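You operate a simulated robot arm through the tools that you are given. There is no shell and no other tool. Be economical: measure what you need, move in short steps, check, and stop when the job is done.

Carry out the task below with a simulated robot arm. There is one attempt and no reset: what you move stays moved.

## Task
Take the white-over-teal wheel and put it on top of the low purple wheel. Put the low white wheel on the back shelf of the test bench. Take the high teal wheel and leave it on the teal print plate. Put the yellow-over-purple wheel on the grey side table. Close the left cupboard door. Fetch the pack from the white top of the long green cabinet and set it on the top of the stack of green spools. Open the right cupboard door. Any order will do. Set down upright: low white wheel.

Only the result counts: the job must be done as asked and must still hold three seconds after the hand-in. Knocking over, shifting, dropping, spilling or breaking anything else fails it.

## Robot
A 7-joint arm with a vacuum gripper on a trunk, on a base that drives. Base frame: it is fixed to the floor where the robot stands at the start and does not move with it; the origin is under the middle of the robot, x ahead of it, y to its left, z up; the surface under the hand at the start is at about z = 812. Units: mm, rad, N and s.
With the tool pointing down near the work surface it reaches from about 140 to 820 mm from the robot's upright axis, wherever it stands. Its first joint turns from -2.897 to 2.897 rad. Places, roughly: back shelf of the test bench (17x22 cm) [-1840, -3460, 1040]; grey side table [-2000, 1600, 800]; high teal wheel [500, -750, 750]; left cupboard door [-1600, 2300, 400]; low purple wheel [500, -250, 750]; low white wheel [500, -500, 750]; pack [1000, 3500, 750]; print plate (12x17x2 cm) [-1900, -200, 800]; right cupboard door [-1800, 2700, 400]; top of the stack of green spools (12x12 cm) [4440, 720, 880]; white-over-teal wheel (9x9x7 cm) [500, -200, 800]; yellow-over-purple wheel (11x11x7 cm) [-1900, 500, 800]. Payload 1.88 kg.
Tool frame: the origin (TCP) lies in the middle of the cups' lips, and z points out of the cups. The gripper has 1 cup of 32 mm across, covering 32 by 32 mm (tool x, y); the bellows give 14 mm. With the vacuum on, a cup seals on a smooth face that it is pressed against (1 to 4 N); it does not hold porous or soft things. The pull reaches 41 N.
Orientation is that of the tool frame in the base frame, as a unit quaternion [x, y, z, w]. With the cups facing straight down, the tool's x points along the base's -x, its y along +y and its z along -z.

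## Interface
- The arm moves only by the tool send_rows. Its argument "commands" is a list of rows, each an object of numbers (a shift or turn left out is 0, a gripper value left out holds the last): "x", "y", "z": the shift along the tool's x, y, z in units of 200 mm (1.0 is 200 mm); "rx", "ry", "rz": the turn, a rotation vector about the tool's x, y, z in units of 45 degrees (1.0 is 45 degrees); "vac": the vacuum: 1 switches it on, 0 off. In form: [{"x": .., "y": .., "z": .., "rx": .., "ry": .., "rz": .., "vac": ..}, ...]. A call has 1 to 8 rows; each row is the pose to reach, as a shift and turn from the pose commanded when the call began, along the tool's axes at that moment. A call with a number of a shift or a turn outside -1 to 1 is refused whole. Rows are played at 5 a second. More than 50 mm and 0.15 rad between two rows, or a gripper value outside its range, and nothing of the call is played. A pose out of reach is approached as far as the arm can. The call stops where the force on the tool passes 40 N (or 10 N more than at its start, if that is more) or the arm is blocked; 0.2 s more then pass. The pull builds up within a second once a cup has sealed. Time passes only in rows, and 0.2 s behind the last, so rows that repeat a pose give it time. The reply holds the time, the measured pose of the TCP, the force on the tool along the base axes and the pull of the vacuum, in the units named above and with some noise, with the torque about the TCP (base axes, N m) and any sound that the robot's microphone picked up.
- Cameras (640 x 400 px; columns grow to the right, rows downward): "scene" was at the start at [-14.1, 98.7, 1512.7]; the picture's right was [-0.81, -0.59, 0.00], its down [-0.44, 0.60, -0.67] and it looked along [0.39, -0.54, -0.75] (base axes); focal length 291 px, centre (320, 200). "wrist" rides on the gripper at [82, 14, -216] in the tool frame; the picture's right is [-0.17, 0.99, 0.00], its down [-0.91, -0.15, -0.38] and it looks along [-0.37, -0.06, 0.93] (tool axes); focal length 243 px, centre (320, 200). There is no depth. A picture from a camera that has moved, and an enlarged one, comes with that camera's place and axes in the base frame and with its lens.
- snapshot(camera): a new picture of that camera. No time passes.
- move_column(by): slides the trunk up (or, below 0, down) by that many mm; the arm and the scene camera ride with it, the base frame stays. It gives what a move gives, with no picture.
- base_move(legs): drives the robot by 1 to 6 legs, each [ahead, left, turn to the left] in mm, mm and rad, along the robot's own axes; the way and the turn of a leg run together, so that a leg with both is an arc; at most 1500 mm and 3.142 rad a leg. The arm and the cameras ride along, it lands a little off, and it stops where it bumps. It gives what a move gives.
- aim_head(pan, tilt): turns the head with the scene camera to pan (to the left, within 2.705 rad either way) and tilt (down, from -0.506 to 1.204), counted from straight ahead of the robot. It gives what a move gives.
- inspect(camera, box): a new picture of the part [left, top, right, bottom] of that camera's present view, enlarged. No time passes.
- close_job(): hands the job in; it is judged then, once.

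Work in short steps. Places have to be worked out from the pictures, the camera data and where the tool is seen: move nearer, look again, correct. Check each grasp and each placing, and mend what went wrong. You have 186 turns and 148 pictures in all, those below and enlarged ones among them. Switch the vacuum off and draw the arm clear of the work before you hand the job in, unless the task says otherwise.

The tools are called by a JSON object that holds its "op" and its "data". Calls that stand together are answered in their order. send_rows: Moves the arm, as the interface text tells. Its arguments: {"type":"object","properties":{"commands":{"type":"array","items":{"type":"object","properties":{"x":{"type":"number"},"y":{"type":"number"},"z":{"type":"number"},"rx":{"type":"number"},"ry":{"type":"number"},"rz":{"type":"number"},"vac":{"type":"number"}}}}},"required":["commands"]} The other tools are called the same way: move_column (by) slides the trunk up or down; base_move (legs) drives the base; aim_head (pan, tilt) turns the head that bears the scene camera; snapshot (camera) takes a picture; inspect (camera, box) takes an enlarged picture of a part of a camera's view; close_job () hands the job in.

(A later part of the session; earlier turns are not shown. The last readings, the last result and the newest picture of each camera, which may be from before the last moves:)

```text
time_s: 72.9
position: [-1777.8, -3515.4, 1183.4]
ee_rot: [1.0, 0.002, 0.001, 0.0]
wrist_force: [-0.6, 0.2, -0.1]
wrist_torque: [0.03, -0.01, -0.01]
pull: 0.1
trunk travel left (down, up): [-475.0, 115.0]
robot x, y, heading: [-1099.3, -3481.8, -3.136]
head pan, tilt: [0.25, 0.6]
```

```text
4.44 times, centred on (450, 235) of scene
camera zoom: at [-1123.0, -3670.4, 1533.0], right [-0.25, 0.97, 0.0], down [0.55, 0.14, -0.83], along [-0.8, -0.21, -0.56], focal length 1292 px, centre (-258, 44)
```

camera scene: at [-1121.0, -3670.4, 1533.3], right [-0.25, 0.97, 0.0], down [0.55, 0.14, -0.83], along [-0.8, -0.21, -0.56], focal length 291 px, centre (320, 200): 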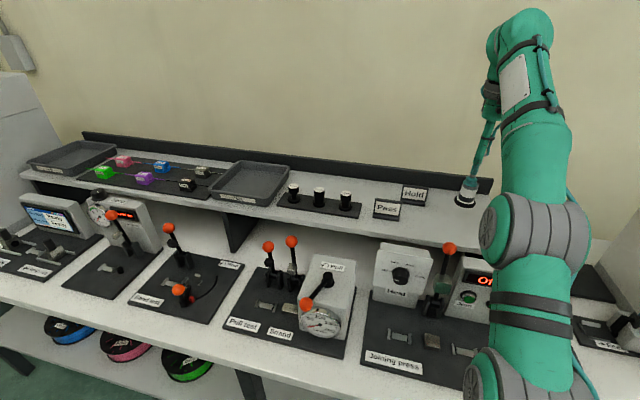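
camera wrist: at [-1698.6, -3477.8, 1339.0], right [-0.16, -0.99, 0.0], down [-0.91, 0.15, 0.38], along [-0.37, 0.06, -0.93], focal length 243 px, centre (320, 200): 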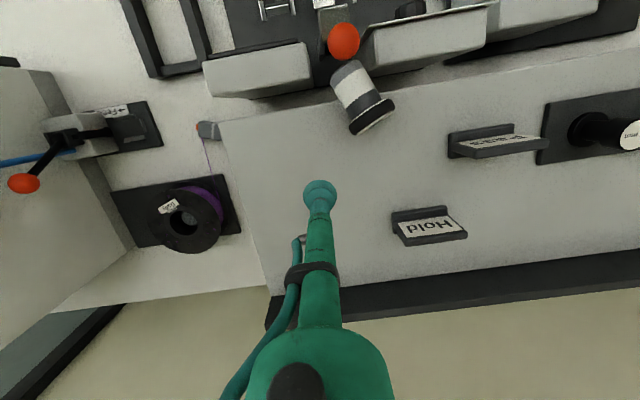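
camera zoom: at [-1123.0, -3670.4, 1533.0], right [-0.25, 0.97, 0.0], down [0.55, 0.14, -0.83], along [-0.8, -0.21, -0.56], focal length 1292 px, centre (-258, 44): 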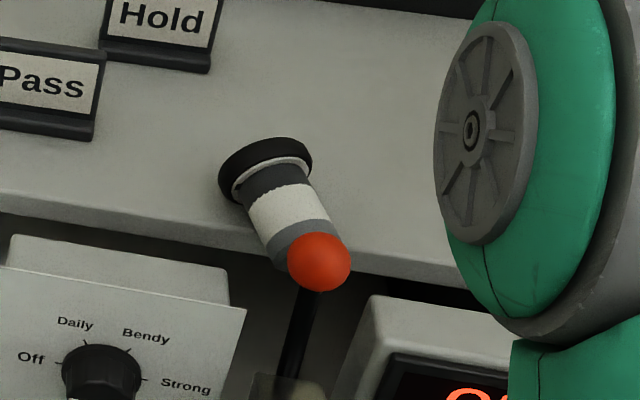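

It rests stably, axis along (0.94,0.34), bottom face near (-1730,-3530). I'll set the cup on the hub just in front of the flange, try the vacuum, and otherwise use it as a hook to push the wheel inward.

{"op": "send_rows", "data": {"commands": [{"x": 0.2, "y": 0.01}, {"x": 0.39, "y": 0.02}, {"x": 0.39, "y": 0.02, "z": 0.15}, {"x": 0.39, "y": 0.02, "z": 0.3}, {"x": 0.39, "y": 0.02, "z": 0.4}, {"x": 0.39, "y": 0.02, "z": 0.43, "vac": 1}, {"x": 0.39, "y": 0.02, "z": 0.43}]}}

{"op": "inspect", "data": {"camera": "scene", "box": [400, 170, 500, 260]}}

{"op": "inspect", "data": {"camera": "wrist", "box": [260, 120, 380, 220]}}

```text
time_s: 74.5
position: [-1702.6, -3518.1, 1100.1]
ee_rot: [1.0, 0.002, 0.0, 0.001]
wrist_force: [1.1, -0.1, 0.3]
wrist_torque: [0.03, -0.02, -0.01]
pull: 0.1
trunk travel left (down, up): [-475.0, 115.0]
robot x, y, heading: [-1095.3, -3484.2, -3.14]
head pan, tilt: [0.25, 0.6]
```

```text
4.44 times, centred on (450, 215) of scene
camera zoom: at [-1123.0, -3670.3, 1533.0], right [-0.25, 0.97, 0.0], down [0.55, 0.14, -0.83], along [-0.8, -0.21, -0.56], focal length 1292 px, centre (-258, 133)
```

zoom: 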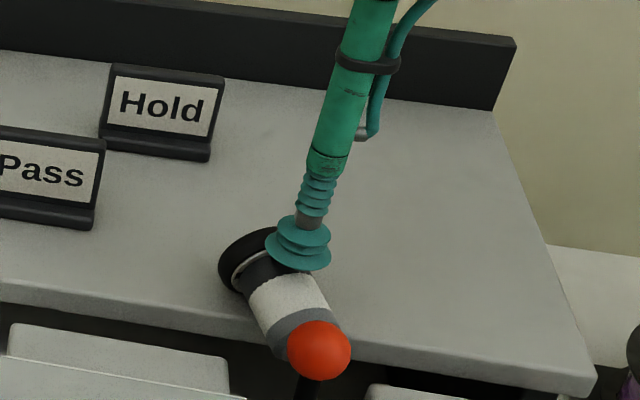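

```text
4.00 times, centred on (320, 170) of wrist
camera zoom: at [-1619.7, -3531.6, 1316.8], right [-0.16, -0.99, 0.0], down [-0.91, 0.15, 0.38], along [-0.37, 0.06, -0.93], focal length 970 px, centre (320, 320)
```

zoom: 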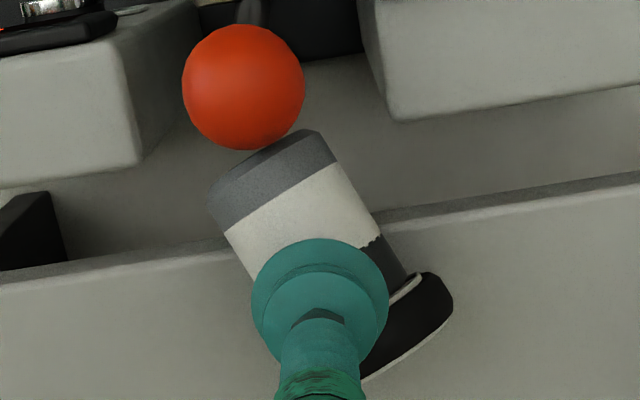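

Nice view: cup sits about 5 mm to the +y side of the hub axis. Correct and press down gently with vacuum on.

{"op": "send_rows", "data": {"commands": [{"y": 0.03, "x": 0.01}, {"y": 0.03, "x": 0.01, "z": 0.025}, {"y": 0.03, "x": 0.01, "z": 0.04}, {"y": 0.03, "x": 0.01, "z": 0.055}, {"y": 0.03, "x": 0.01, "z": 0.055}]}}

{"op": "inspect", "data": {"camera": "wrist", "box": [260, 120, 380, 220]}}

```text
time_s: 75.7
position: [-1699.6, -3526.1, 1088.8]
ee_rot: [1.0, 0.002, -0.001, 0.0]
wrist_force: [-0.2, 0.7, 1.7]
wrist_torque: [0.0, 0.06, 0.02]
pull: 0.0
trunk travel left (down, up): [-475.0, 115.0]
robot x, y, heading: [-1094.9, -3480.5, -3.141]
head pan, tilt: [0.25, 0.6]
```

```text
4.00 times, centred on (320, 170) of wrist
camera zoom: at [-1616.8, -3538.7, 1304.5], right [-0.16, -0.99, 0.0], down [-0.91, 0.15, 0.38], along [-0.37, 0.06, -0.93], focal length 970 px, centre (320, 320)
```

zoom: 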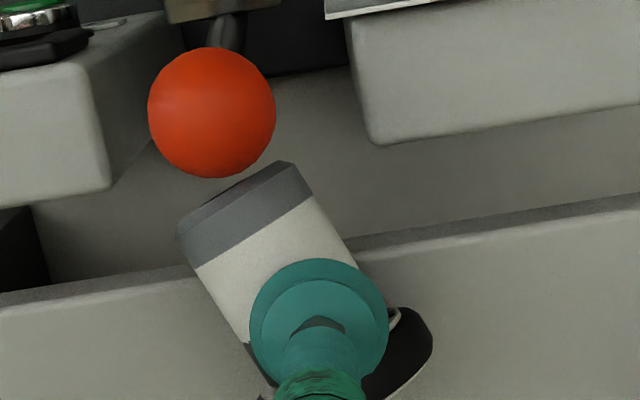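

Light contact, no seal as expected on the curve. I now push inward along the axis (−0.94,−0.34) by 30 mm in small steps.

{"op": "send_rows", "data": {"commands": [{"z": 0.01, "vac": 0}, {"z": 0.01, "x": -0.03, "y": 0.011}, {"z": 0.01, "x": -0.06, "y": 0.022}, {"z": 0.01, "x": -0.09, "y": 0.033}, {"z": 0.01, "x": -0.12, "y": 0.044}, {"z": 0.01, "x": -0.15, "y": 0.055}]}}

{"op": "inspect", "data": {"camera": "wrist", "box": [260, 120, 380, 220]}}

```text
time_s: 77.1
position: [-1729.1, -3535.4, 1087.1]
ee_rot: [1.0, 0.002, 0.0, 0.001]
wrist_force: [1.0, 0.3, 2.4]
wrist_torque: [0.0, 0.06, -0.03]
pull: 0.0
trunk travel left (down, up): [-475.0, 115.0]
robot x, y, heading: [-1099.6, -3484.0, -3.141]
head pan, tilt: [0.25, 0.6]
```

```text
4.00 times, centred on (320, 170) of wrist
camera zoom: at [-1646.3, -3548.9, 1302.8], right [-0.16, -0.99, 0.0], down [-0.91, 0.15, 0.38], along [-0.37, 0.06, -0.93], focal length 970 px, centre (320, 320)
```

zoom: 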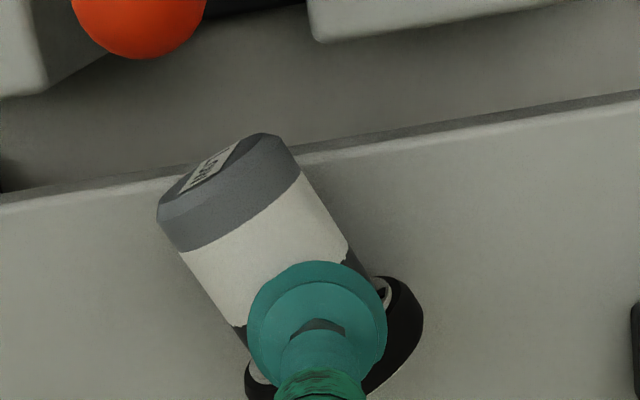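

Works: the wheel slid inward and tilts its cap slightly up. Push a further 40 mm.

{"op": "send_rows", "data": {"commands": [{"x": -0.04, "y": 0.008}, {"x": -0.08, "y": 0.016}, {"x": -0.12, "y": 0.024}, {"x": -0.16, "y": 0.032}, {"x": -0.2, "y": 0.04}]}}

{"op": "snapshot", "data": {"camera": "wrist"}}

{"op": "inspect", "data": {"camera": "scene", "box": [400, 150, 520, 250]}}

```text
time_s: 78.3
position: [-1770.0, -3544.5, 1086.5]
ee_rot: [1.0, 0.002, 0.0, 0.001]
wrist_force: [0.8, 0.2, 3.5]
wrist_torque: [0.03, 0.03, 0.02]
pull: 0.1
trunk travel left (down, up): [-475.0, 115.0]
robot x, y, heading: [-1094.7, -3481.9, -3.139]
head pan, tilt: [0.25, 0.6]
```

```text
105 pictures are left
camera wrist: at [-1687.1, -3557.1, 1302.9], right [-0.16, -0.99, 0.0], down [-0.91, 0.15, 0.38], along [-0.37, 0.06, -0.93], focal length 243 px, centre (320, 200)
```

wrist: 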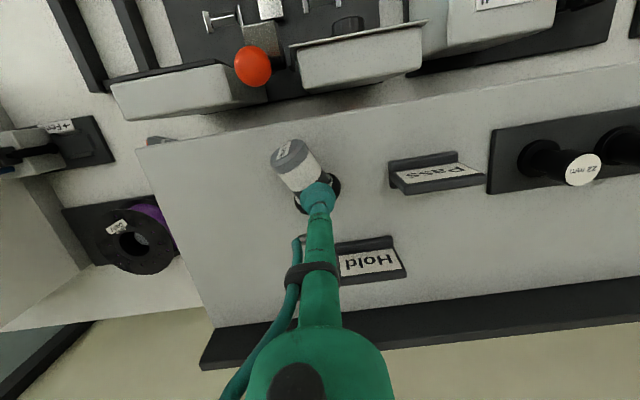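

```text
4.00 times, centred on (460, 200) of scene
camera zoom: at [-1122.7, -3670.2, 1533.0], right [-0.25, 0.97, 0.0], down [0.55, 0.14, -0.83], along [-0.8, -0.21, -0.56], focal length 1162 px, centre (-240, 200)
```

zoom: 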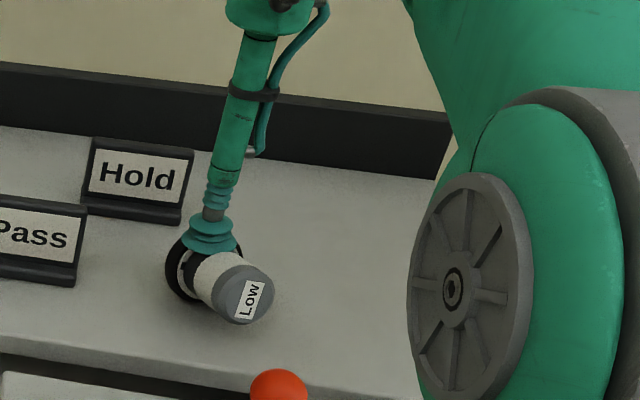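

The wheel is now fully on the shelf. I enlarge it to judge the tilt of its cap face.

{"op": "inspect", "data": {"camera": "scene", "box": [430, 200, 480, 240]}}

{"op": "inspect", "data": {"camera": "wrist", "box": [260, 120, 360, 220]}}

```text
10.00 times, centred on (455, 220) of scene
camera zoom: at [-1122.7, -3670.2, 1533.0], right [-0.25, 0.97, 0.0], down [0.55, 0.14, -0.83], along [-0.8, -0.21, -0.56], focal length 2906 px, centre (-1030, 0)
```

zoom: 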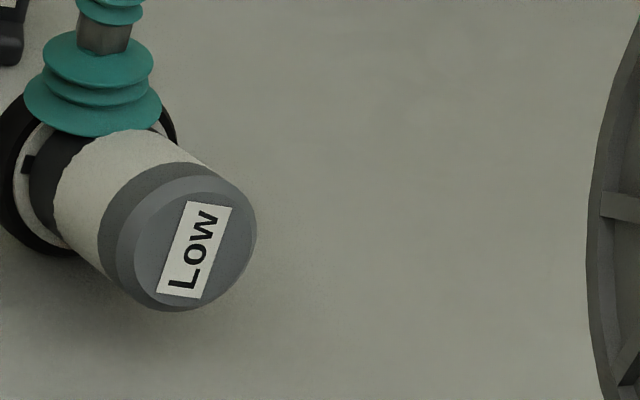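

```text
4.00 times, centred on (310, 170) of wrist
camera zoom: at [-1687.1, -3557.1, 1302.9], right [-0.16, -0.99, 0.0], down [-0.91, 0.15, 0.38], along [-0.37, 0.06, -0.93], focal length 970 px, centre (360, 320)
```

zoom: 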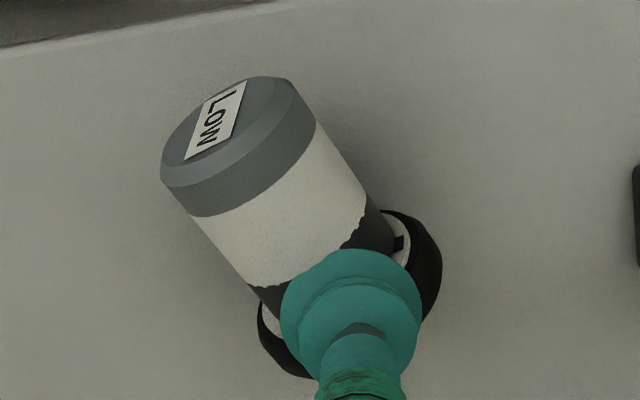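

The cap already tilts up about 20°: the push is tipping it upright. I continue back while raising the cup slightly, to let it tip further.

{"op": "send_rows", "data": {"commands": [{"x": -0.02, "y": 0.007, "z": -0.015}, {"x": -0.04, "y": 0.013, "z": -0.03}, {"x": -0.06, "y": 0.02, "z": -0.04}, {"x": -0.06, "y": 0.02, "z": -0.04}]}}

{"op": "inspect", "data": {"camera": "scene", "box": [415, 180, 490, 240]}}

```text
time_s: 79.3
position: [-1781.9, -3547.1, 1093.8]
ee_rot: [1.0, 0.002, 0.0, 0.0]
wrist_force: [0.8, -0.1, -0.1]
wrist_torque: [0.02, 0.0, -0.01]
pull: 0.1
trunk travel left (down, up): [-475.0, 115.0]
robot x, y, heading: [-1099.4, -3483.9, -3.138]
head pan, tilt: [0.25, 0.6]
```

```text
6.67 times, centred on (452, 210) of scene
camera zoom: at [-1123.0, -3670.3, 1533.0], right [-0.25, 0.97, 0.0], down [0.55, 0.14, -0.83], along [-0.8, -0.21, -0.56], focal length 1937 px, centre (-563, 133)
```

zoom: 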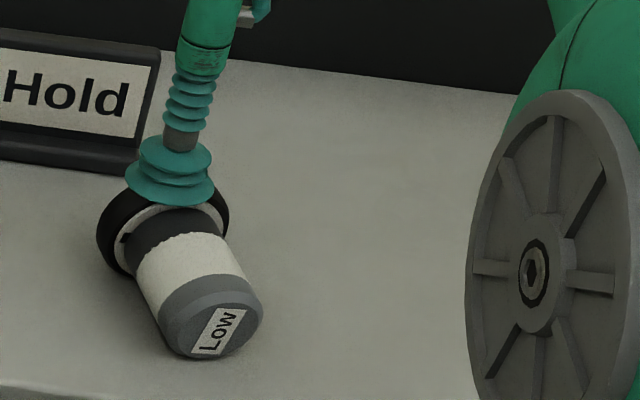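

Raised, the wheel settled back. I push again at this higher point on the flange rim, so the hub is free to rise.

{"op": "send_rows", "data": {"commands": [{"x": -0.02, "y": 0.0}, {"x": -0.04, "y": 0.0}, {"x": -0.06, "y": 0.0}, {"x": -0.08, "y": 0.0}, {"x": -0.1, "y": 0.0}]}}

{"op": "inspect", "data": {"camera": "scene", "box": [415, 180, 490, 240]}}

```text
time_s: 80.5
position: [-1801.3, -3546.5, 1094.6]
ee_rot: [1.0, 0.002, 0.0, 0.001]
wrist_force: [1.1, -0.6, 0.7]
wrist_torque: [-0.01, -0.01, 0.0]
pull: 0.0
trunk travel left (down, up): [-475.0, 115.0]
robot x, y, heading: [-1098.1, -3481.2, -3.134]
head pan, tilt: [0.25, 0.6]
```

```text
6.67 times, centred on (452, 210) of scene
camera zoom: at [-1122.9, -3670.2, 1533.0], right [-0.25, 0.97, 0.0], down [0.55, 0.14, -0.83], along [-0.8, -0.21, -0.56], focal length 1937 px, centre (-563, 133)
```

zoom: 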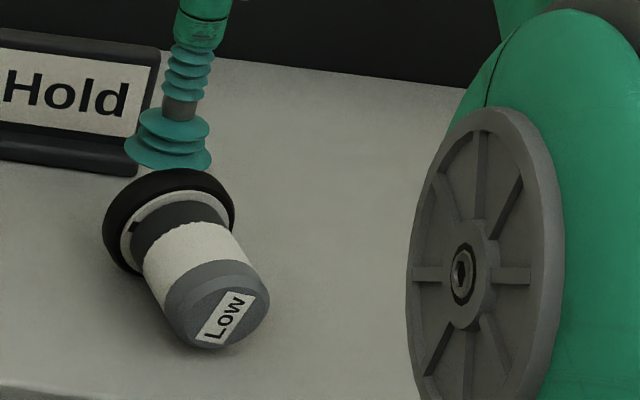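

The cup slipped over the rim. Instead I'll re-grip the cap's flat face with the tool turned horizontal. First rise clear and yaw the tool about 38°.

{"op": "send_rows", "data": {"commands": [{"z": -0.2}, {"z": -0.4}, {"z": -0.6}, {"z": -0.8}, {"z": -0.8, "x": 0.2, "y": -0.1, "rz": -0.17}, {"z": -0.8, "x": 0.4, "y": -0.2, "rz": -0.34}, {"z": -0.8, "x": 0.5, "y": -0.3, "rz": -0.51}, {"z": -0.8, "x": 0.5, "y": -0.3, "rz": -0.68}]}}

{"op": "send_rows", "data": {"commands": [{"rz": -0.17}, {"ry": 0}, {"ry": 0}]}}

{"op": "inspect", "data": {"camera": "scene", "box": [400, 170, 500, 260]}}

```text
time_s: 82.3
position: [-1703.0, -3483.9, 1256.4]
ee_rot: [0.964, 0.266, -0.001, 0.001]
wrist_force: [0.5, 0.1, -0.2]
wrist_torque: [-0.02, 0.06, -0.02]
pull: 0.0
out of reach, approached as far as the arm can: row 2, 3, 4, 5
trunk travel left (down, up): [-475.0, 115.0]
robot x, y, heading: [-1095.4, -3482.6, -3.136]
head pan, tilt: [0.25, 0.6]
```

```text
time_s: 83.1
position: [-1701.5, -3486.1, 1256.8]
ee_rot: [0.964, 0.266, 0.001, 0.0]
wrist_force: [0.2, 0.2, 0.8]
wrist_torque: [0.03, -0.01, 0.0]
pull: 0.1
trunk travel left (down, up): [-475.0, 115.0]
robot x, y, heading: [-1094.3, -3481.0, -3.13]
head pan, tilt: [0.25, 0.6]
```

```text
4.44 times, centred on (450, 215) of scene
camera zoom: at [-1123.0, -3670.3, 1533.0], right [-0.25, 0.97, 0.0], down [0.55, 0.14, -0.83], along [-0.8, -0.21, -0.56], focal length 1292 px, centre (-258, 133)
```

zoom: 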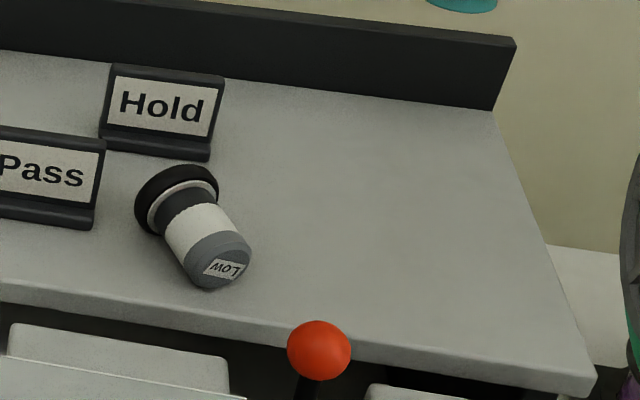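

The wheel rolled a bit further; its axis points at the lever ball, blocking a horizontal approach. I'll roll it back toward +y with the cup's side: first position beside the hub on the −y side.

{"op": "send_rows", "data": {"commands": [{"x": -0.15, "y": 0.14}, {"x": -0.3, "y": 0.28}, {"x": -0.4, "y": 0.42}, {"x": -0.4, "y": 0.42, "z": 0.22}, {"x": -0.4, "y": 0.42, "z": 0.44}, {"x": -0.4, "y": 0.42, "z": 0.66}, {"x": -0.4, "y": 0.42, "z": 0.74}]}}

{"op": "inspect", "data": {"camera": "scene", "box": [400, 170, 500, 260]}}

{"op": "snapshot", "data": {"camera": "wrist"}}

```text
time_s: 84.7
position: [-1728.1, -3599.3, 1108.2]
ee_rot: [0.964, 0.266, -0.001, 0.0]
wrist_force: [0.0, 0.2, -1.5]
wrist_torque: [0.01, -0.01, 0.0]
pull: 0.0
out of reach, approached as far as the arm can: row 2, 3
trunk travel left (down, up): [-475.0, 115.0]
robot x, y, heading: [-1096.0, -3483.5, -3.139]
head pan, tilt: [0.25, 0.6]
```

```text
4.44 times, centred on (450, 215) of scene
camera zoom: at [-1123.0, -3670.3, 1533.0], right [-0.25, 0.97, 0.0], down [0.55, 0.14, -0.83], along [-0.8, -0.21, -0.56], focal length 1292 px, centre (-258, 133)
```

zoom: 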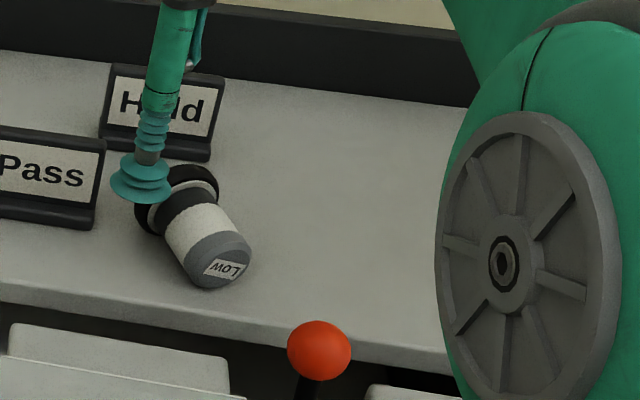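

```text
97 pictures are left
camera wrist: at [-1650.7, -3569.3, 1324.5], right [0.36, -0.93, 0.0], down [-0.86, -0.34, 0.38], along [-0.35, -0.14, -0.93], focal length 243 px, centre (320, 200)
```

wrist: 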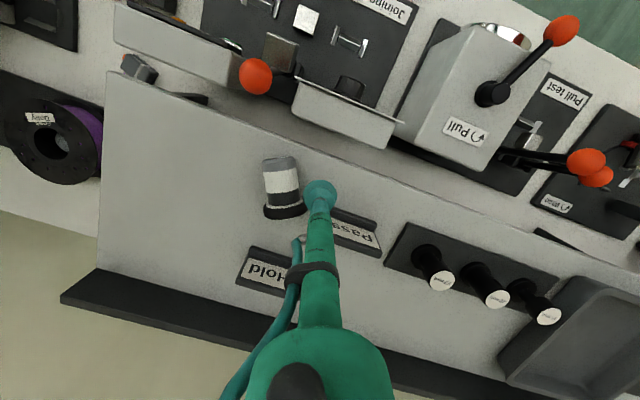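

Clear of the tags. Descend beside the hub and push toward +y in small steps.

{"op": "send_rows", "data": {"commands": [{"z": 0.1}, {"z": 0.2}, {"z": 0.2, "y": -0.06}, {"z": 0.2, "y": -0.12}, {"z": 0.2, "y": -0.18}, {"z": 0.2, "y": -0.24}]}}

{"op": "inspect", "data": {"camera": "scene", "box": [400, 170, 500, 260]}}

```text
time_s: 86.1
position: [-1751.3, -3557.8, 1067.0]
ee_rot: [0.964, 0.265, 0.0, 0.0]
wrist_force: [0.5, 0.5, 0.0]
wrist_torque: [0.03, -0.01, -0.02]
pull: 0.0
trunk travel left (down, up): [-475.0, 115.0]
robot x, y, heading: [-1095.4, -3482.5, -3.135]
head pan, tilt: [0.25, 0.6]
```

```text
4.44 times, centred on (450, 215) of scene
camera zoom: at [-1123.0, -3670.3, 1533.0], right [-0.25, 0.97, 0.0], down [0.55, 0.14, -0.83], along [-0.8, -0.21, -0.56], focal length 1292 px, centre (-258, 133)
```

zoom: 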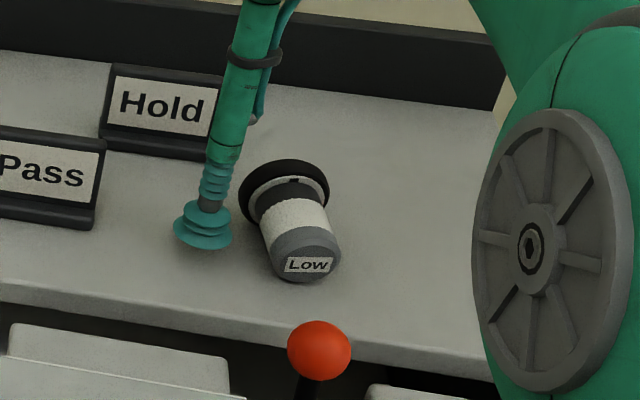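

The wheel rolled to yaw ≈15° with its axis now passing clear of the ball. I lift, move ahead of the cap and start turning the tool horizontal.

{"op": "send_rows", "data": {"commands": [{"z": -0.22}, {"z": -0.44}, {"z": -0.66}, {"z": -0.66, "x": 0.2, "y": -0.1}, {"z": -0.66, "x": 0.42, "y": -0.2, "rz": 0.1}, {"z": -0.66, "x": 0.42, "y": -0.2, "rz": 0.1}]}}

{"op": "send_rows", "data": {"commands": [{"ry": -0.18}, {"ry": -0.36}, {"ry": -0.54}, {"ry": -0.72}, {"ry": -0.9}, {"ry": -1.0}, {"ry": -1.0}]}}

{"op": "snapshot", "data": {"camera": "scene"}}

```text
time_s: 87.5
position: [-1701.8, -3479.9, 1200.5]
ee_rot: [0.974, 0.227, 0.0, 0.0]
wrist_force: [0.9, 0.2, 0.0]
wrist_torque: [-0.01, 0.03, -0.03]
pull: 0.0
trunk travel left (down, up): [-475.0, 115.0]
robot x, y, heading: [-1095.1, -3477.3, -3.138]
head pan, tilt: [0.25, 0.6]
```

```text
time_s: 89.1
position: [-1700.7, -3482.1, 1198.4]
ee_rot: [0.9, 0.21, -0.373, 0.087]
wrist_force: [-0.2, 0.3, 0.7]
wrist_torque: [0.0, 0.01, 0.0]
pull: 0.0
trunk travel left (down, up): [-475.0, 115.0]
robot x, y, heading: [-1097.3, -3484.6, -3.134]
head pan, tilt: [0.25, 0.6]
```

```text
95 pictures are left
camera scene: at [-1122.9, -3670.2, 1533.0], right [-0.25, 0.97, 0.0], down [0.55, 0.14, -0.83], along [-0.8, -0.21, -0.56], focal length 291 px, centre (320, 200)
```

scene: 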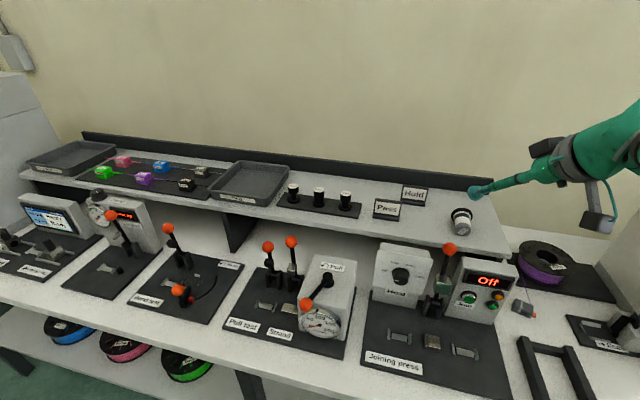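

Works well. Another 45° makes the tool horizontal.

{"op": "send_rows", "data": {"commands": [{"ry": -0.18}, {"ry": -0.36}, {"ry": -0.54}, {"ry": -0.72}, {"ry": -0.9}, {"ry": -1.0}, {"ry": -1.0}]}}

{"op": "inspect", "data": {"camera": "scene", "box": [420, 140, 640, 280]}}

{"op": "snapshot", "data": {"camera": "wrist"}}

```text
time_s: 90.9
position: [-1715.5, -3474.8, 1148.6]
ee_rot: [0.714, 0.138, -0.662, 0.184]
wrist_force: [0.2, -0.3, -0.9]
wrist_torque: [-0.05, 0.05, 0.02]
pull: 0.1
trunk travel left (down, up): [-475.0, 115.0]
robot x, y, heading: [-1097.1, -3481.4, -3.137]
head pan, tilt: [0.25, 0.6]
stopped in row 7: the arm was blocked; the commanded pose is now the measured one
```

```text
2.86 times, centred on (530, 210) of scene
camera zoom: at [-1123.0, -3670.1, 1529.3], right [-0.25, 0.97, 0.0], down [0.55, 0.14, -0.83], along [-0.8, -0.21, -0.56], focal length 830 px, centre (-280, 171)
```

zoom: 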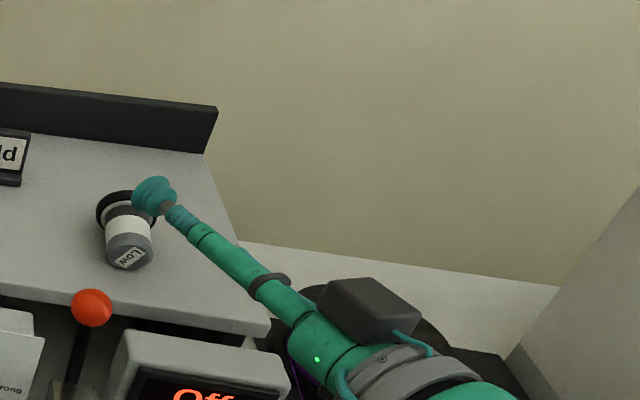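

```text
93 pictures are left
camera wrist: at [-1509.3, -3394.7, 1080.7], right [0.42, -0.87, 0.24], down [0.19, 0.35, 0.92], along [-0.89, -0.34, 0.31], focal length 243 px, centre (320, 200)
```

wrist: 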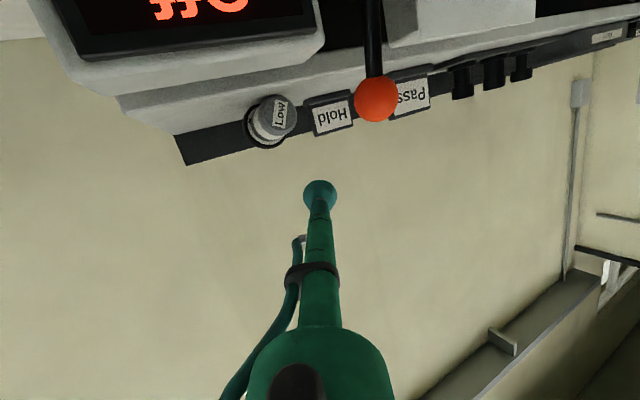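

The tool is nearly horizontal, but the arm reports blocked. I look at the arm to see by what.

{"op": "aim_head", "data": {"pan": -0.4, "tilt": 0.8}}

{"op": "snapshot", "data": {"camera": "scene"}}

```text
time_s: 92.0
position: [-1716.9, -3475.0, 1146.6]
ee_rot: [0.716, 0.137, -0.659, 0.186]
wrist_force: [-0.1, 0.4, -0.2]
wrist_torque: [0.05, 0.0, -0.01]
pull: 0.0
trunk travel left (down, up): [-475.0, 115.0]
robot x, y, heading: [-1099.1, -3481.3, -3.137]
head pan, tilt: [-0.4, 0.799]
```

```text
92 pictures are left
camera scene: at [-1111.8, -3617.0, 1516.7], right [0.38, 0.92, 0.0], down [0.66, -0.28, -0.7], along [-0.64, 0.27, -0.72], focal length 291 px, centre (320, 200)
```

scene: 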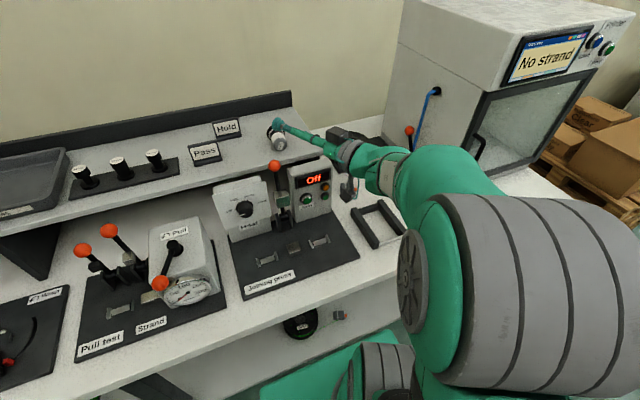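

Nothing visibly touches; probably a joint limit. I try lowering with the arm in 20 mm steps, staying ahead of the cap.

{"op": "send_rows", "data": {"commands": [{"x": 0.1, "y": 0.01}, {"x": 0.2, "y": 0.02}, {"x": 0.3, "y": 0.03}, {"x": 0.3, "y": 0.03}]}}

{"op": "inspect", "data": {"camera": "scene", "box": [220, 90, 400, 230]}}

```text
time_s: 93.0
position: [-1710.3, -3479.0, 1077.1]
ee_rot: [0.719, 0.132, -0.656, 0.187]
wrist_force: [0.1, 0.9, 1.0]
wrist_torque: [0.0, 0.02, 0.01]
pull: 0.0
trunk travel left (down, up): [-475.0, 115.0]
robot x, y, heading: [-1092.2, -3482.9, -3.136]
head pan, tilt: [-0.4, 0.799]
```

```text
2.86 times, centred on (310, 160) of scene
camera zoom: at [-1111.9, -3617.0, 1513.2], right [0.39, 0.92, 0.0], down [0.66, -0.28, -0.7], along [-0.64, 0.27, -0.72], focal length 830 px, centre (349, 314)
```

zoom: 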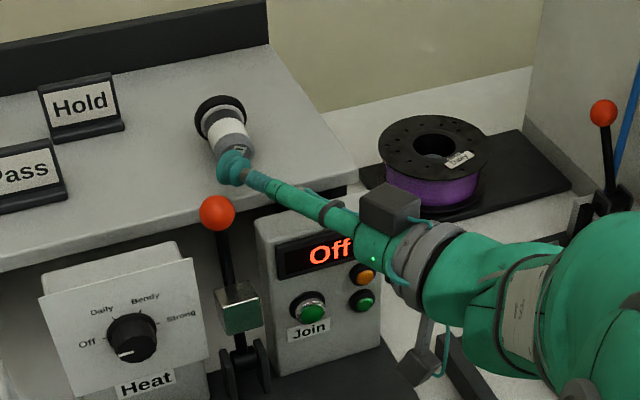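

The wheel has rolled on to cap ≈(-1747,-3462,1064), axis yaw ≈4°, well clear of the ball. I shift and yaw the tool to match.

{"op": "send_rows", "data": {"commands": [{"y": -0.087, "z": -0.06}, {"y": -0.087, "z": -0.06, "rx": 0.15}, {"y": -0.087, "z": -0.06, "rx": 0.3}, {"y": -0.087, "z": -0.06, "rx": 0.44}, {"y": -0.087, "z": -0.06, "rx": 0.44}]}}

{"op": "inspect", "data": {"camera": "scene", "box": [220, 90, 400, 230]}}

{"op": "inspect", "data": {"camera": "wrist", "box": [240, 100, 400, 240]}}

```text
time_s: 93.6
position: [-1712.4, -3448.1, 1062.6]
ee_rot: [0.737, 0.069, -0.653, 0.164]
wrist_force: [-0.8, -6.2, 29.4]
wrist_torque: [-0.16, -0.14, 0.23]
pull: 0.0
trunk travel left (down, up): [-475.0, 115.0]
robot x, y, heading: [-1097.1, -3483.7, -3.131]
head pan, tilt: [-0.4, 0.799]
stopped in row 3: the force on the tool passed its limit at 96 N (the readings are from after the stop); the commanded pose is now the measured one
```

```text
2.86 times, centred on (310, 160) of scene
camera zoom: at [-1109.3, -3619.3, 1516.6], right [0.38, 0.92, 0.0], down [0.66, -0.27, -0.7], along [-0.65, 0.27, -0.72], focal length 830 px, centre (349, 314)
```

zoom: 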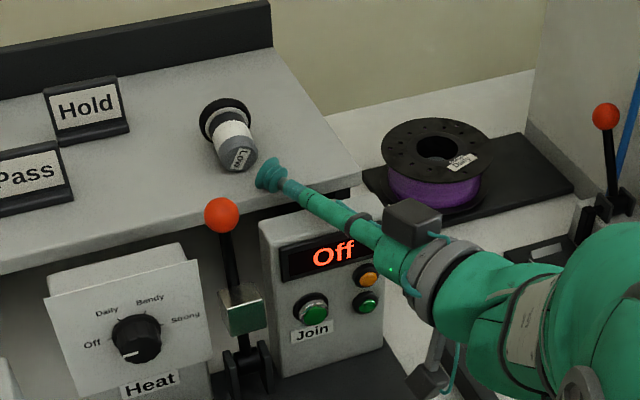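

```text
2.86 times, centred on (320, 170) of wrist
camera zoom: at [-1493.2, -3397.4, 1004.1], right [0.29, -0.9, 0.31], down [0.18, 0.37, 0.91], along [-0.94, -0.21, 0.27], focal length 693 px, centre (320, 286)
```

zoom: 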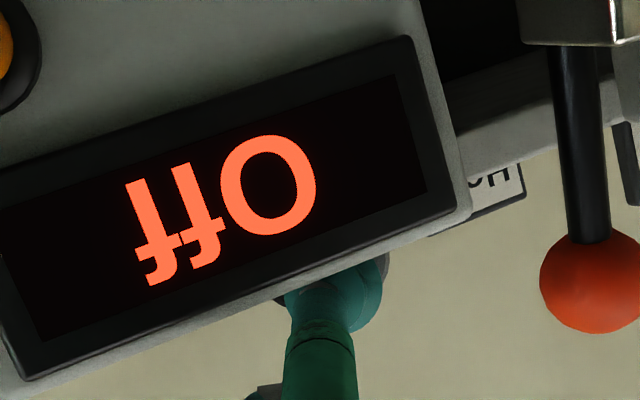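

The arm sagged and pressed on something (shelf/box). I raise the trunk to relieve it at once.

{"op": "move_column", "data": {"by": 30}}

{"op": "snapshot", "data": {"camera": "scene"}}

```text
time_s: 94.3
position: [-1711.7, -3446.2, 1082.2]
ee_rot: [0.74, 0.07, -0.649, 0.162]
wrist_force: [0.8, 0.3, -0.3]
wrist_torque: [-0.03, -0.01, -0.01]
pull: 0.1
trunk travel left (down, up): [-505.0, 85.0]
robot x, y, heading: [-1103.6, -3482.3, -3.137]
head pan, tilt: [-0.4, 0.799]
```

```text
88 pictures are left
camera scene: at [-1111.5, -3617.3, 1541.5], right [0.38, 0.92, 0.0], down [0.66, -0.27, -0.7], along [-0.64, 0.27, -0.72], focal length 291 px, centre (320, 200)
```

scene: 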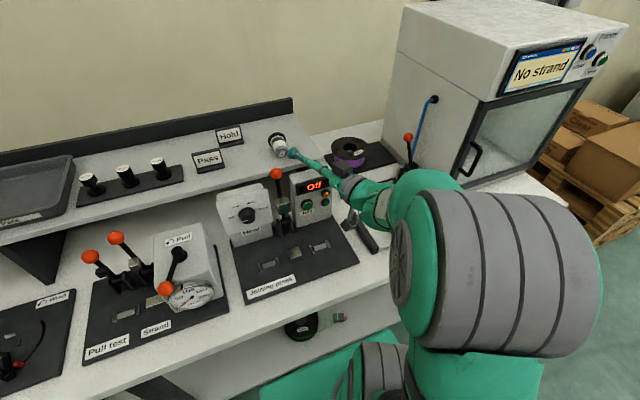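

The arm was folded too tightly (hand only ~300 mm from the trunk). I back the base up 180 mm, then reach forward again.

{"op": "base_move", "data": {"legs": [[-180, 0, 0]]}}

{"op": "send_rows", "data": {"commands": [{"x": -0.1}, {"x": -0.1, "z": 0.1}, {"x": -0.1, "z": 0.3}, {"x": -0.1, "z": 0.5}, {"x": -0.1, "z": 0.5}]}}

{"op": "snapshot", "data": {"camera": "scene"}}

```text
time_s: 95.9
position: [-1525.1, -3444.2, 1079.9]
ee_rot: [0.743, 0.067, -0.645, 0.165]
wrist_force: [0.3, -0.2, -0.2]
wrist_torque: [0.0, 0.03, -0.03]
pull: 0.1
trunk travel left (down, up): [-505.0, 85.0]
robot x, y, heading: [-914.1, -3484.1, -3.134]
head pan, tilt: [-0.4, 0.799]
```

```text
time_s: 97.1
position: [-1623.0, -3474.9, 1087.8]
ee_rot: [0.743, 0.067, -0.645, 0.165]
wrist_force: [0.4, -0.1, -0.7]
wrist_torque: [-0.01, 0.01, 0.04]
pull: 0.1
trunk travel left (down, up): [-505.0, 85.0]
robot x, y, heading: [-913.3, -3479.6, -3.134]
head pan, tilt: [-0.4, 0.799]
```

```text
87 pictures are left
camera scene: at [-927.0, -3616.4, 1546.3], right [0.38, 0.92, 0.0], down [0.66, -0.28, -0.7], along [-0.64, 0.27, -0.72], focal length 291 px, centre (320, 200)
```

scene: 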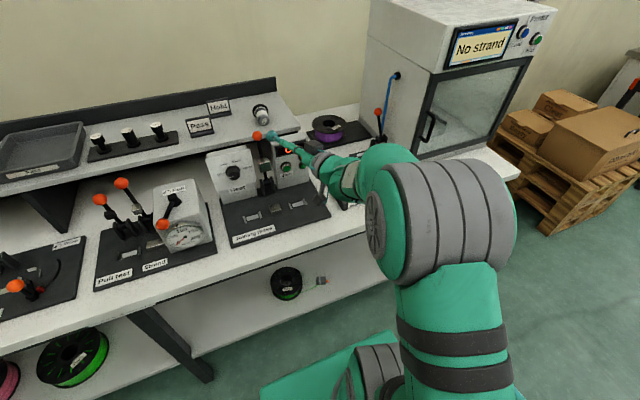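

Now the arm tracks properly. The tip is near the lever ball, so I shift +y and align the tool (yaw ≈2°, level).

{"op": "send_rows", "data": {"commands": [{"x": -0.02, "y": -0.14, "z": -0.05}, {"x": -0.02, "y": -0.14, "z": -0.05, "rx": 0.13, "ry": -0.05}, {"x": -0.02, "y": -0.14, "z": -0.05, "rx": 0.26, "ry": -0.1}, {"x": -0.02, "y": -0.14, "z": -0.05, "rx": 0.38, "ry": -0.14}, {"x": -0.02, "y": -0.14, "z": -0.05, "rx": 0.38, "ry": -0.14}]}}

{"op": "inspect", "data": {"camera": "scene", "box": [210, 80, 350, 190]}}

{"op": "snapshot", "data": {"camera": "wrist"}}

```text
time_s: 98.5
position: [-1619.8, -3431.1, 1003.8]
ee_rot: [0.763, -0.055, -0.642, 0.052]
wrist_force: [0.1, -0.1, -0.2]
wrist_torque: [0.03, 0.0, -0.03]
pull: 0.2
trunk travel left (down, up): [-505.0, 85.0]
robot x, y, heading: [-912.7, -3482.2, -3.137]
head pan, tilt: [-0.4, 0.799]
stopped in row 5: the arm was blocked; the commanded pose is now the measured one
```

```text
3.64 times, centred on (280, 135) of scene
camera zoom: at [-927.0, -3616.2, 1543.8], right [0.38, 0.92, 0.0], down [0.66, -0.28, -0.7], along [-0.64, 0.27, -0.72], focal length 1057 px, centre (466, 436)
```

zoom: 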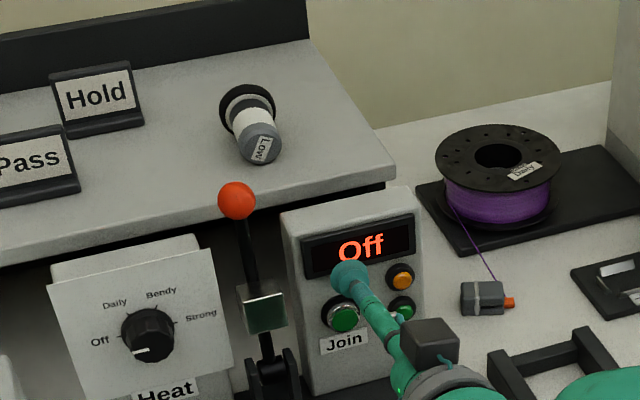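

```text
85 pictures are left
camera wrist: at [-1393.2, -3455.4, 963.1], right [-0.04, -0.95, 0.31], down [0.22, 0.29, 0.93], along [-0.98, 0.11, 0.19], focal length 243 px, centre (320, 200)
```

wrist: 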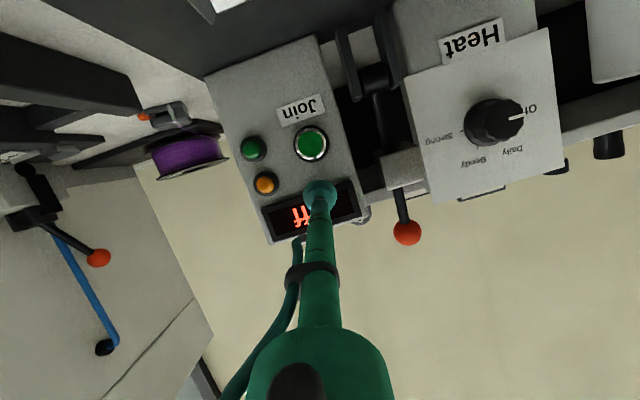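

The arm sags when the wrist nears its limit (forearm too steep). I back off further, then lower the trunk so that a level tool is comfortable.

{"op": "base_move", "data": {"legs": [[-160, 0, 0]]}}

{"op": "send_rows", "data": {"commands": [{"x": -0.2, "ry": 0.1}, {"x": -0.4, "ry": 0.2}, {"x": -0.6, "ry": 0.3}, {"x": -0.8, "ry": 0.4}, {"x": -1.0, "ry": 0.4}]}}

{"op": "snapshot", "data": {"camera": "scene"}}

```text
time_s: 99.9
position: [-1459.8, -3430.2, 1002.8]
ee_rot: [0.765, -0.057, -0.639, 0.052]
wrist_force: [-0.1, 0.1, -0.3]
wrist_torque: [-0.01, 0.01, -0.03]
pull: 0.0
trunk travel left (down, up): [-505.0, 85.0]
robot x, y, heading: [-752.0, -3480.9, -3.143]
head pan, tilt: [-0.4, 0.799]
```

```text
time_s: 101.1
position: [-1494.6, -3403.2, 1197.7]
ee_rot: [0.851, -0.065, -0.515, 0.074]
wrist_force: [1.5, 0.6, -1.2]
wrist_torque: [-0.05, 0.32, 0.1]
pull: 0.0
trunk travel left (down, up): [-505.0, 85.0]
robot x, y, heading: [-750.9, -3480.7, -3.138]
head pan, tilt: [-0.4, 0.799]
```

```text
84 pictures are left
camera scene: at [-765.3, -3615.8, 1546.0], right [0.39, 0.92, 0.0], down [0.66, -0.28, -0.7], along [-0.64, 0.27, -0.72], focal length 291 px, centre (320, 200)
```

scene: 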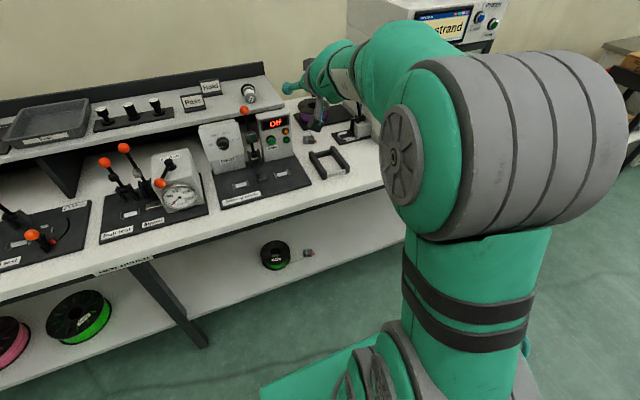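

I lower the trunk in stages while raising the arm correspondingly.

{"op": "move_column", "data": {"by": -130}}

{"op": "send_rows", "data": {"commands": [{"x": -0.2}, {"x": -0.4}, {"x": -0.6}, {"x": -0.6, "z": -0.15}]}}

{"op": "move_column", "data": {"by": -120}}

{"op": "snapshot", "data": {"camera": "scene"}}

```text
time_s: 102.7
position: [-1494.2, -3401.3, 1065.2]
ee_rot: [0.856, -0.047, -0.512, 0.061]
wrist_force: [0.4, 0.0, -0.9]
wrist_torque: [0.01, 0.0, -0.02]
pull: 0.1
trunk travel left (down, up): [-375.0, 215.0]
robot x, y, heading: [-755.4, -3482.8, -3.139]
head pan, tilt: [-0.4, 0.799]
```

```text
time_s: 103.7
position: [-1523.7, -3381.4, 1182.2]
ee_rot: [0.856, -0.048, -0.511, 0.061]
wrist_force: [-0.7, -0.9, -0.2]
wrist_torque: [-0.01, 0.03, 0.05]
pull: 0.0
trunk travel left (down, up): [-375.0, 215.0]
robot x, y, heading: [-753.2, -3478.2, -3.142]
head pan, tilt: [-0.4, 0.799]
```

```text
time_s: 105.2
position: [-1524.9, -3380.8, 1062.4]
ee_rot: [0.856, -0.047, -0.512, 0.061]
wrist_force: [0.4, 1.1, 0.5]
wrist_torque: [-0.04, -0.03, 0.03]
pull: 0.1
trunk travel left (down, up): [-255.0, 335.0]
robot x, y, heading: [-757.4, -3481.0, -3.139]
head pan, tilt: [-0.4, 0.799]
```

```text
83 pictures are left
camera scene: at [-766.8, -3615.5, 1296.2], right [0.39, 0.92, 0.0], down [0.66, -0.28, -0.7], along [-0.64, 0.27, -0.72], focal length 291 px, centre (320, 200)
```

scene: 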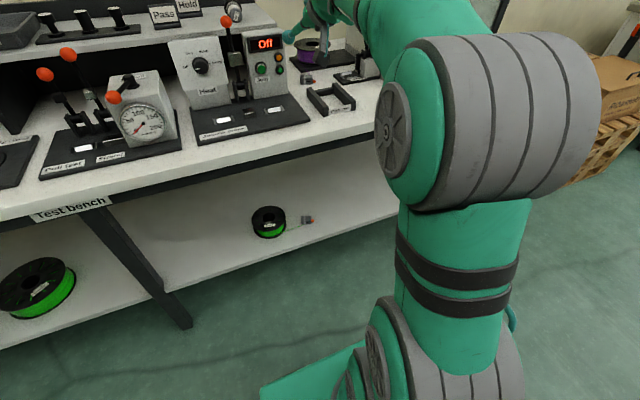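

Now pitch the tool level (28° more), with a small rise, and check that it tracks.

{"op": "send_rows", "data": {"commands": [{"x": -0.15, "ry": -0.12}, {"x": -0.3, "ry": -0.25}, {"x": -0.3, "ry": -0.38}, {"x": -0.3, "ry": -0.5}, {"x": -0.3, "ry": -0.62}, {"x": -0.3, "ry": -0.62}]}}

{"op": "aim_head", "data": {"pan": -0.2, "tilt": 0.35}}

{"op": "snapshot", "data": {"camera": "scene"}}

```text
time_s: 106.6
position: [-1549.9, -3373.6, 1121.1]
ee_rot: [-0.704, 0.06, 0.706, -0.047]
wrist_force: [1.2, 0.9, 0.4]
wrist_torque: [-0.04, -0.15, -0.02]
pull: 0.1
trunk travel left (down, up): [-255.0, 335.0]
robot x, y, heading: [-751.0, -3481.1, -3.141]
head pan, tilt: [-0.4, 0.799]
```

```text
time_s: 107.5
position: [-1552.1, -3372.8, 1116.0]
ee_rot: [0.707, -0.061, -0.703, 0.047]
wrist_force: [-0.4, 0.3, 0.8]
wrist_torque: [0.02, -0.02, 0.02]
pull: 0.1
trunk travel left (down, up): [-255.0, 335.0]
robot x, y, heading: [-752.6, -3482.9, -3.138]
head pan, tilt: [-0.201, 0.351]
```

```text
82 pictures are left
camera scene: at [-783.7, -3628.3, 1335.7], right [0.2, 0.98, 0.0], down [0.34, -0.07, -0.94], along [-0.92, 0.18, -0.34], focal length 291 px, centre (320, 200)
```

scene: 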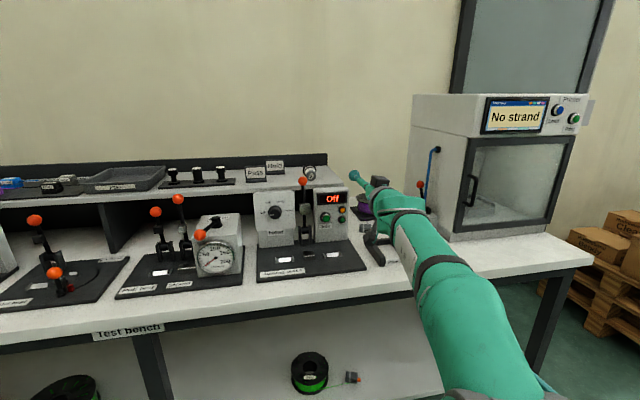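

The level tool now tracks. Enlarge the wheel to refine its pose.

{"op": "inspect", "data": {"camera": "scene", "box": [270, 140, 390, 220]}}

{"op": "snapshot", "data": {"camera": "wrist"}}

```text
5.00 times, centred on (330, 180) of scene
camera zoom: at [-783.7, -3628.3, 1335.7], right [0.2, 0.98, 0.0], down [0.34, -0.07, -0.94], along [-0.92, 0.18, -0.34], focal length 1453 px, centre (270, 300)
```

zoom: 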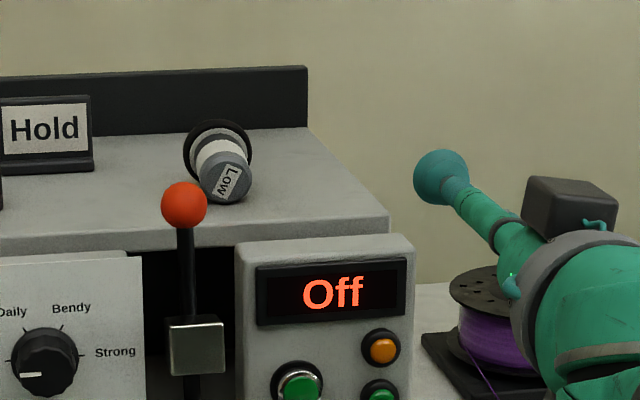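

```text
80 pictures are left
camera wrist: at [-1336.2, -3403.1, 1038.5], right [-0.02, -0.95, 0.31], down [0.37, 0.28, 0.88], along [-0.93, 0.13, 0.35], focal length 243 px, centre (320, 200)
```

wrist: 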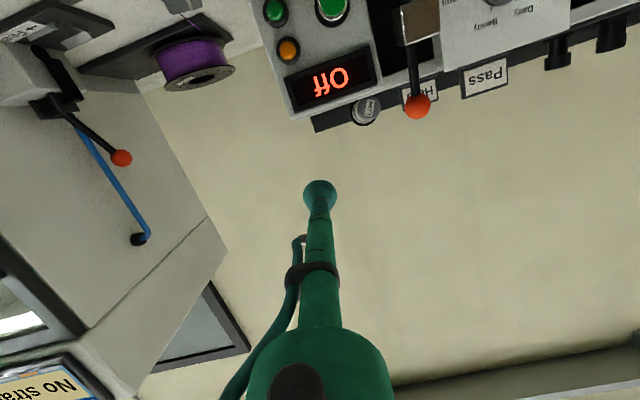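

Cap centre ≈(-1750,-3465,1067). I move to a standoff in front of it, still at z≈1116.

{"op": "send_rows", "data": {"commands": [{"x": 0.016, "y": 0.116, "z": 0.17}, {"x": 0.033, "y": 0.232, "z": 0.34}, {"x": 0.05, "y": 0.348, "z": 0.51}, {"x": 0.066, "y": 0.464, "z": 0.66}, {"x": 0.066, "y": 0.464, "z": 0.66}]}}

{"op": "inspect", "data": {"camera": "scene", "box": [270, 140, 390, 220]}}

```text
time_s: 108.7
position: [-1688.3, -3463.9, 1116.4]
ee_rot: [0.707, -0.06, -0.703, 0.048]
wrist_force: [-0.3, 0.9, 0.3]
wrist_torque: [-0.05, 0.01, 0.01]
pull: 0.0
trunk travel left (down, up): [-255.0, 335.0]
robot x, y, heading: [-752.4, -3484.3, -3.14]
head pan, tilt: [-0.201, 0.351]
```

```text
5.00 times, centred on (330, 180) of scene
camera zoom: at [-783.8, -3628.4, 1335.8], right [0.2, 0.98, 0.0], down [0.34, -0.07, -0.94], along [-0.92, 0.18, -0.34], focal length 1453 px, centre (270, 300)
```

zoom: 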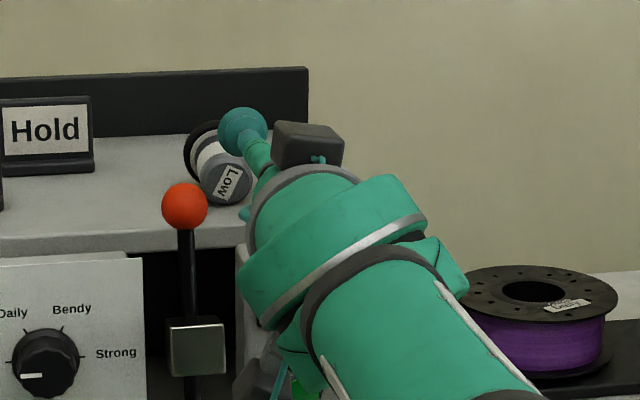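

Aligned view; descend 52 mm, still ahead of the cap.

{"op": "send_rows", "data": {"commands": [{"x": 0.08, "y": -0.02}, {"x": 0.16, "y": -0.035}, {"x": 0.22, "y": -0.05}, {"x": 0.255, "y": -0.055}, {"x": 0.255, "y": -0.055}]}}

{"op": "inspect", "data": {"camera": "scene", "box": [290, 150, 350, 200]}}

{"op": "inspect", "data": {"camera": "wrist", "box": [240, 120, 400, 240]}}

```text
time_s: 109.9
position: [-1685.1, -3459.2, 1063.3]
ee_rot: [0.707, -0.061, -0.703, 0.047]
wrist_force: [-0.6, 0.1, 0.2]
wrist_torque: [0.01, -0.01, 0.03]
pull: 0.0
trunk travel left (down, up): [-255.0, 335.0]
robot x, y, heading: [-754.9, -3480.0, -3.139]
head pan, tilt: [-0.201, 0.351]
```

```text
8.00 times, centred on (320, 175) of scene
camera zoom: at [-783.7, -3628.4, 1335.8], right [0.2, 0.98, 0.0], down [0.34, -0.07, -0.94], along [-0.92, 0.18, -0.34], focal length 2325 px, centre (320, 400)
```

zoom: 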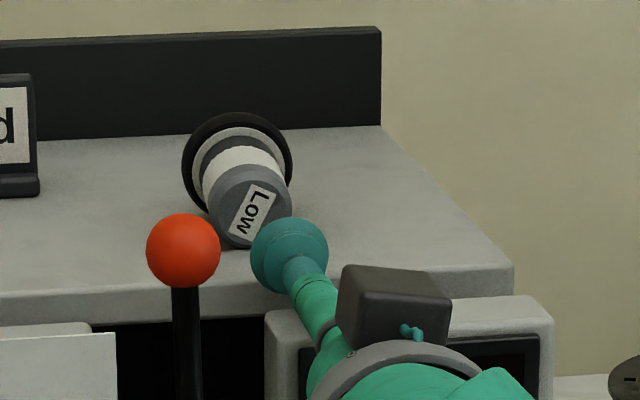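

```text
3.33 times, centred on (320, 180) of wrist
camera zoom: at [-1469.8, -3489.0, 985.9], right [-0.02, -0.95, 0.31], down [0.37, 0.28, 0.88], along [-0.93, 0.13, 0.35], focal length 809 px, centre (320, 267)
```

zoom: 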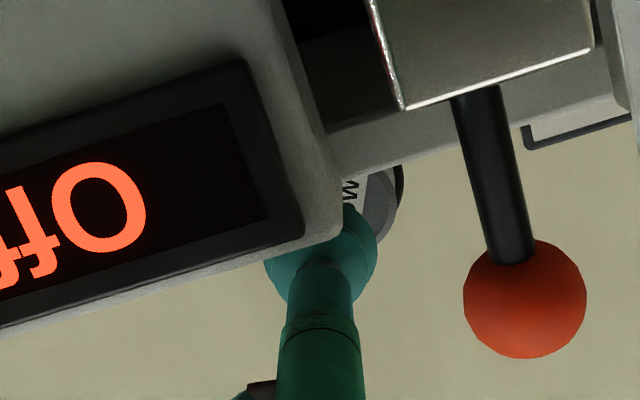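

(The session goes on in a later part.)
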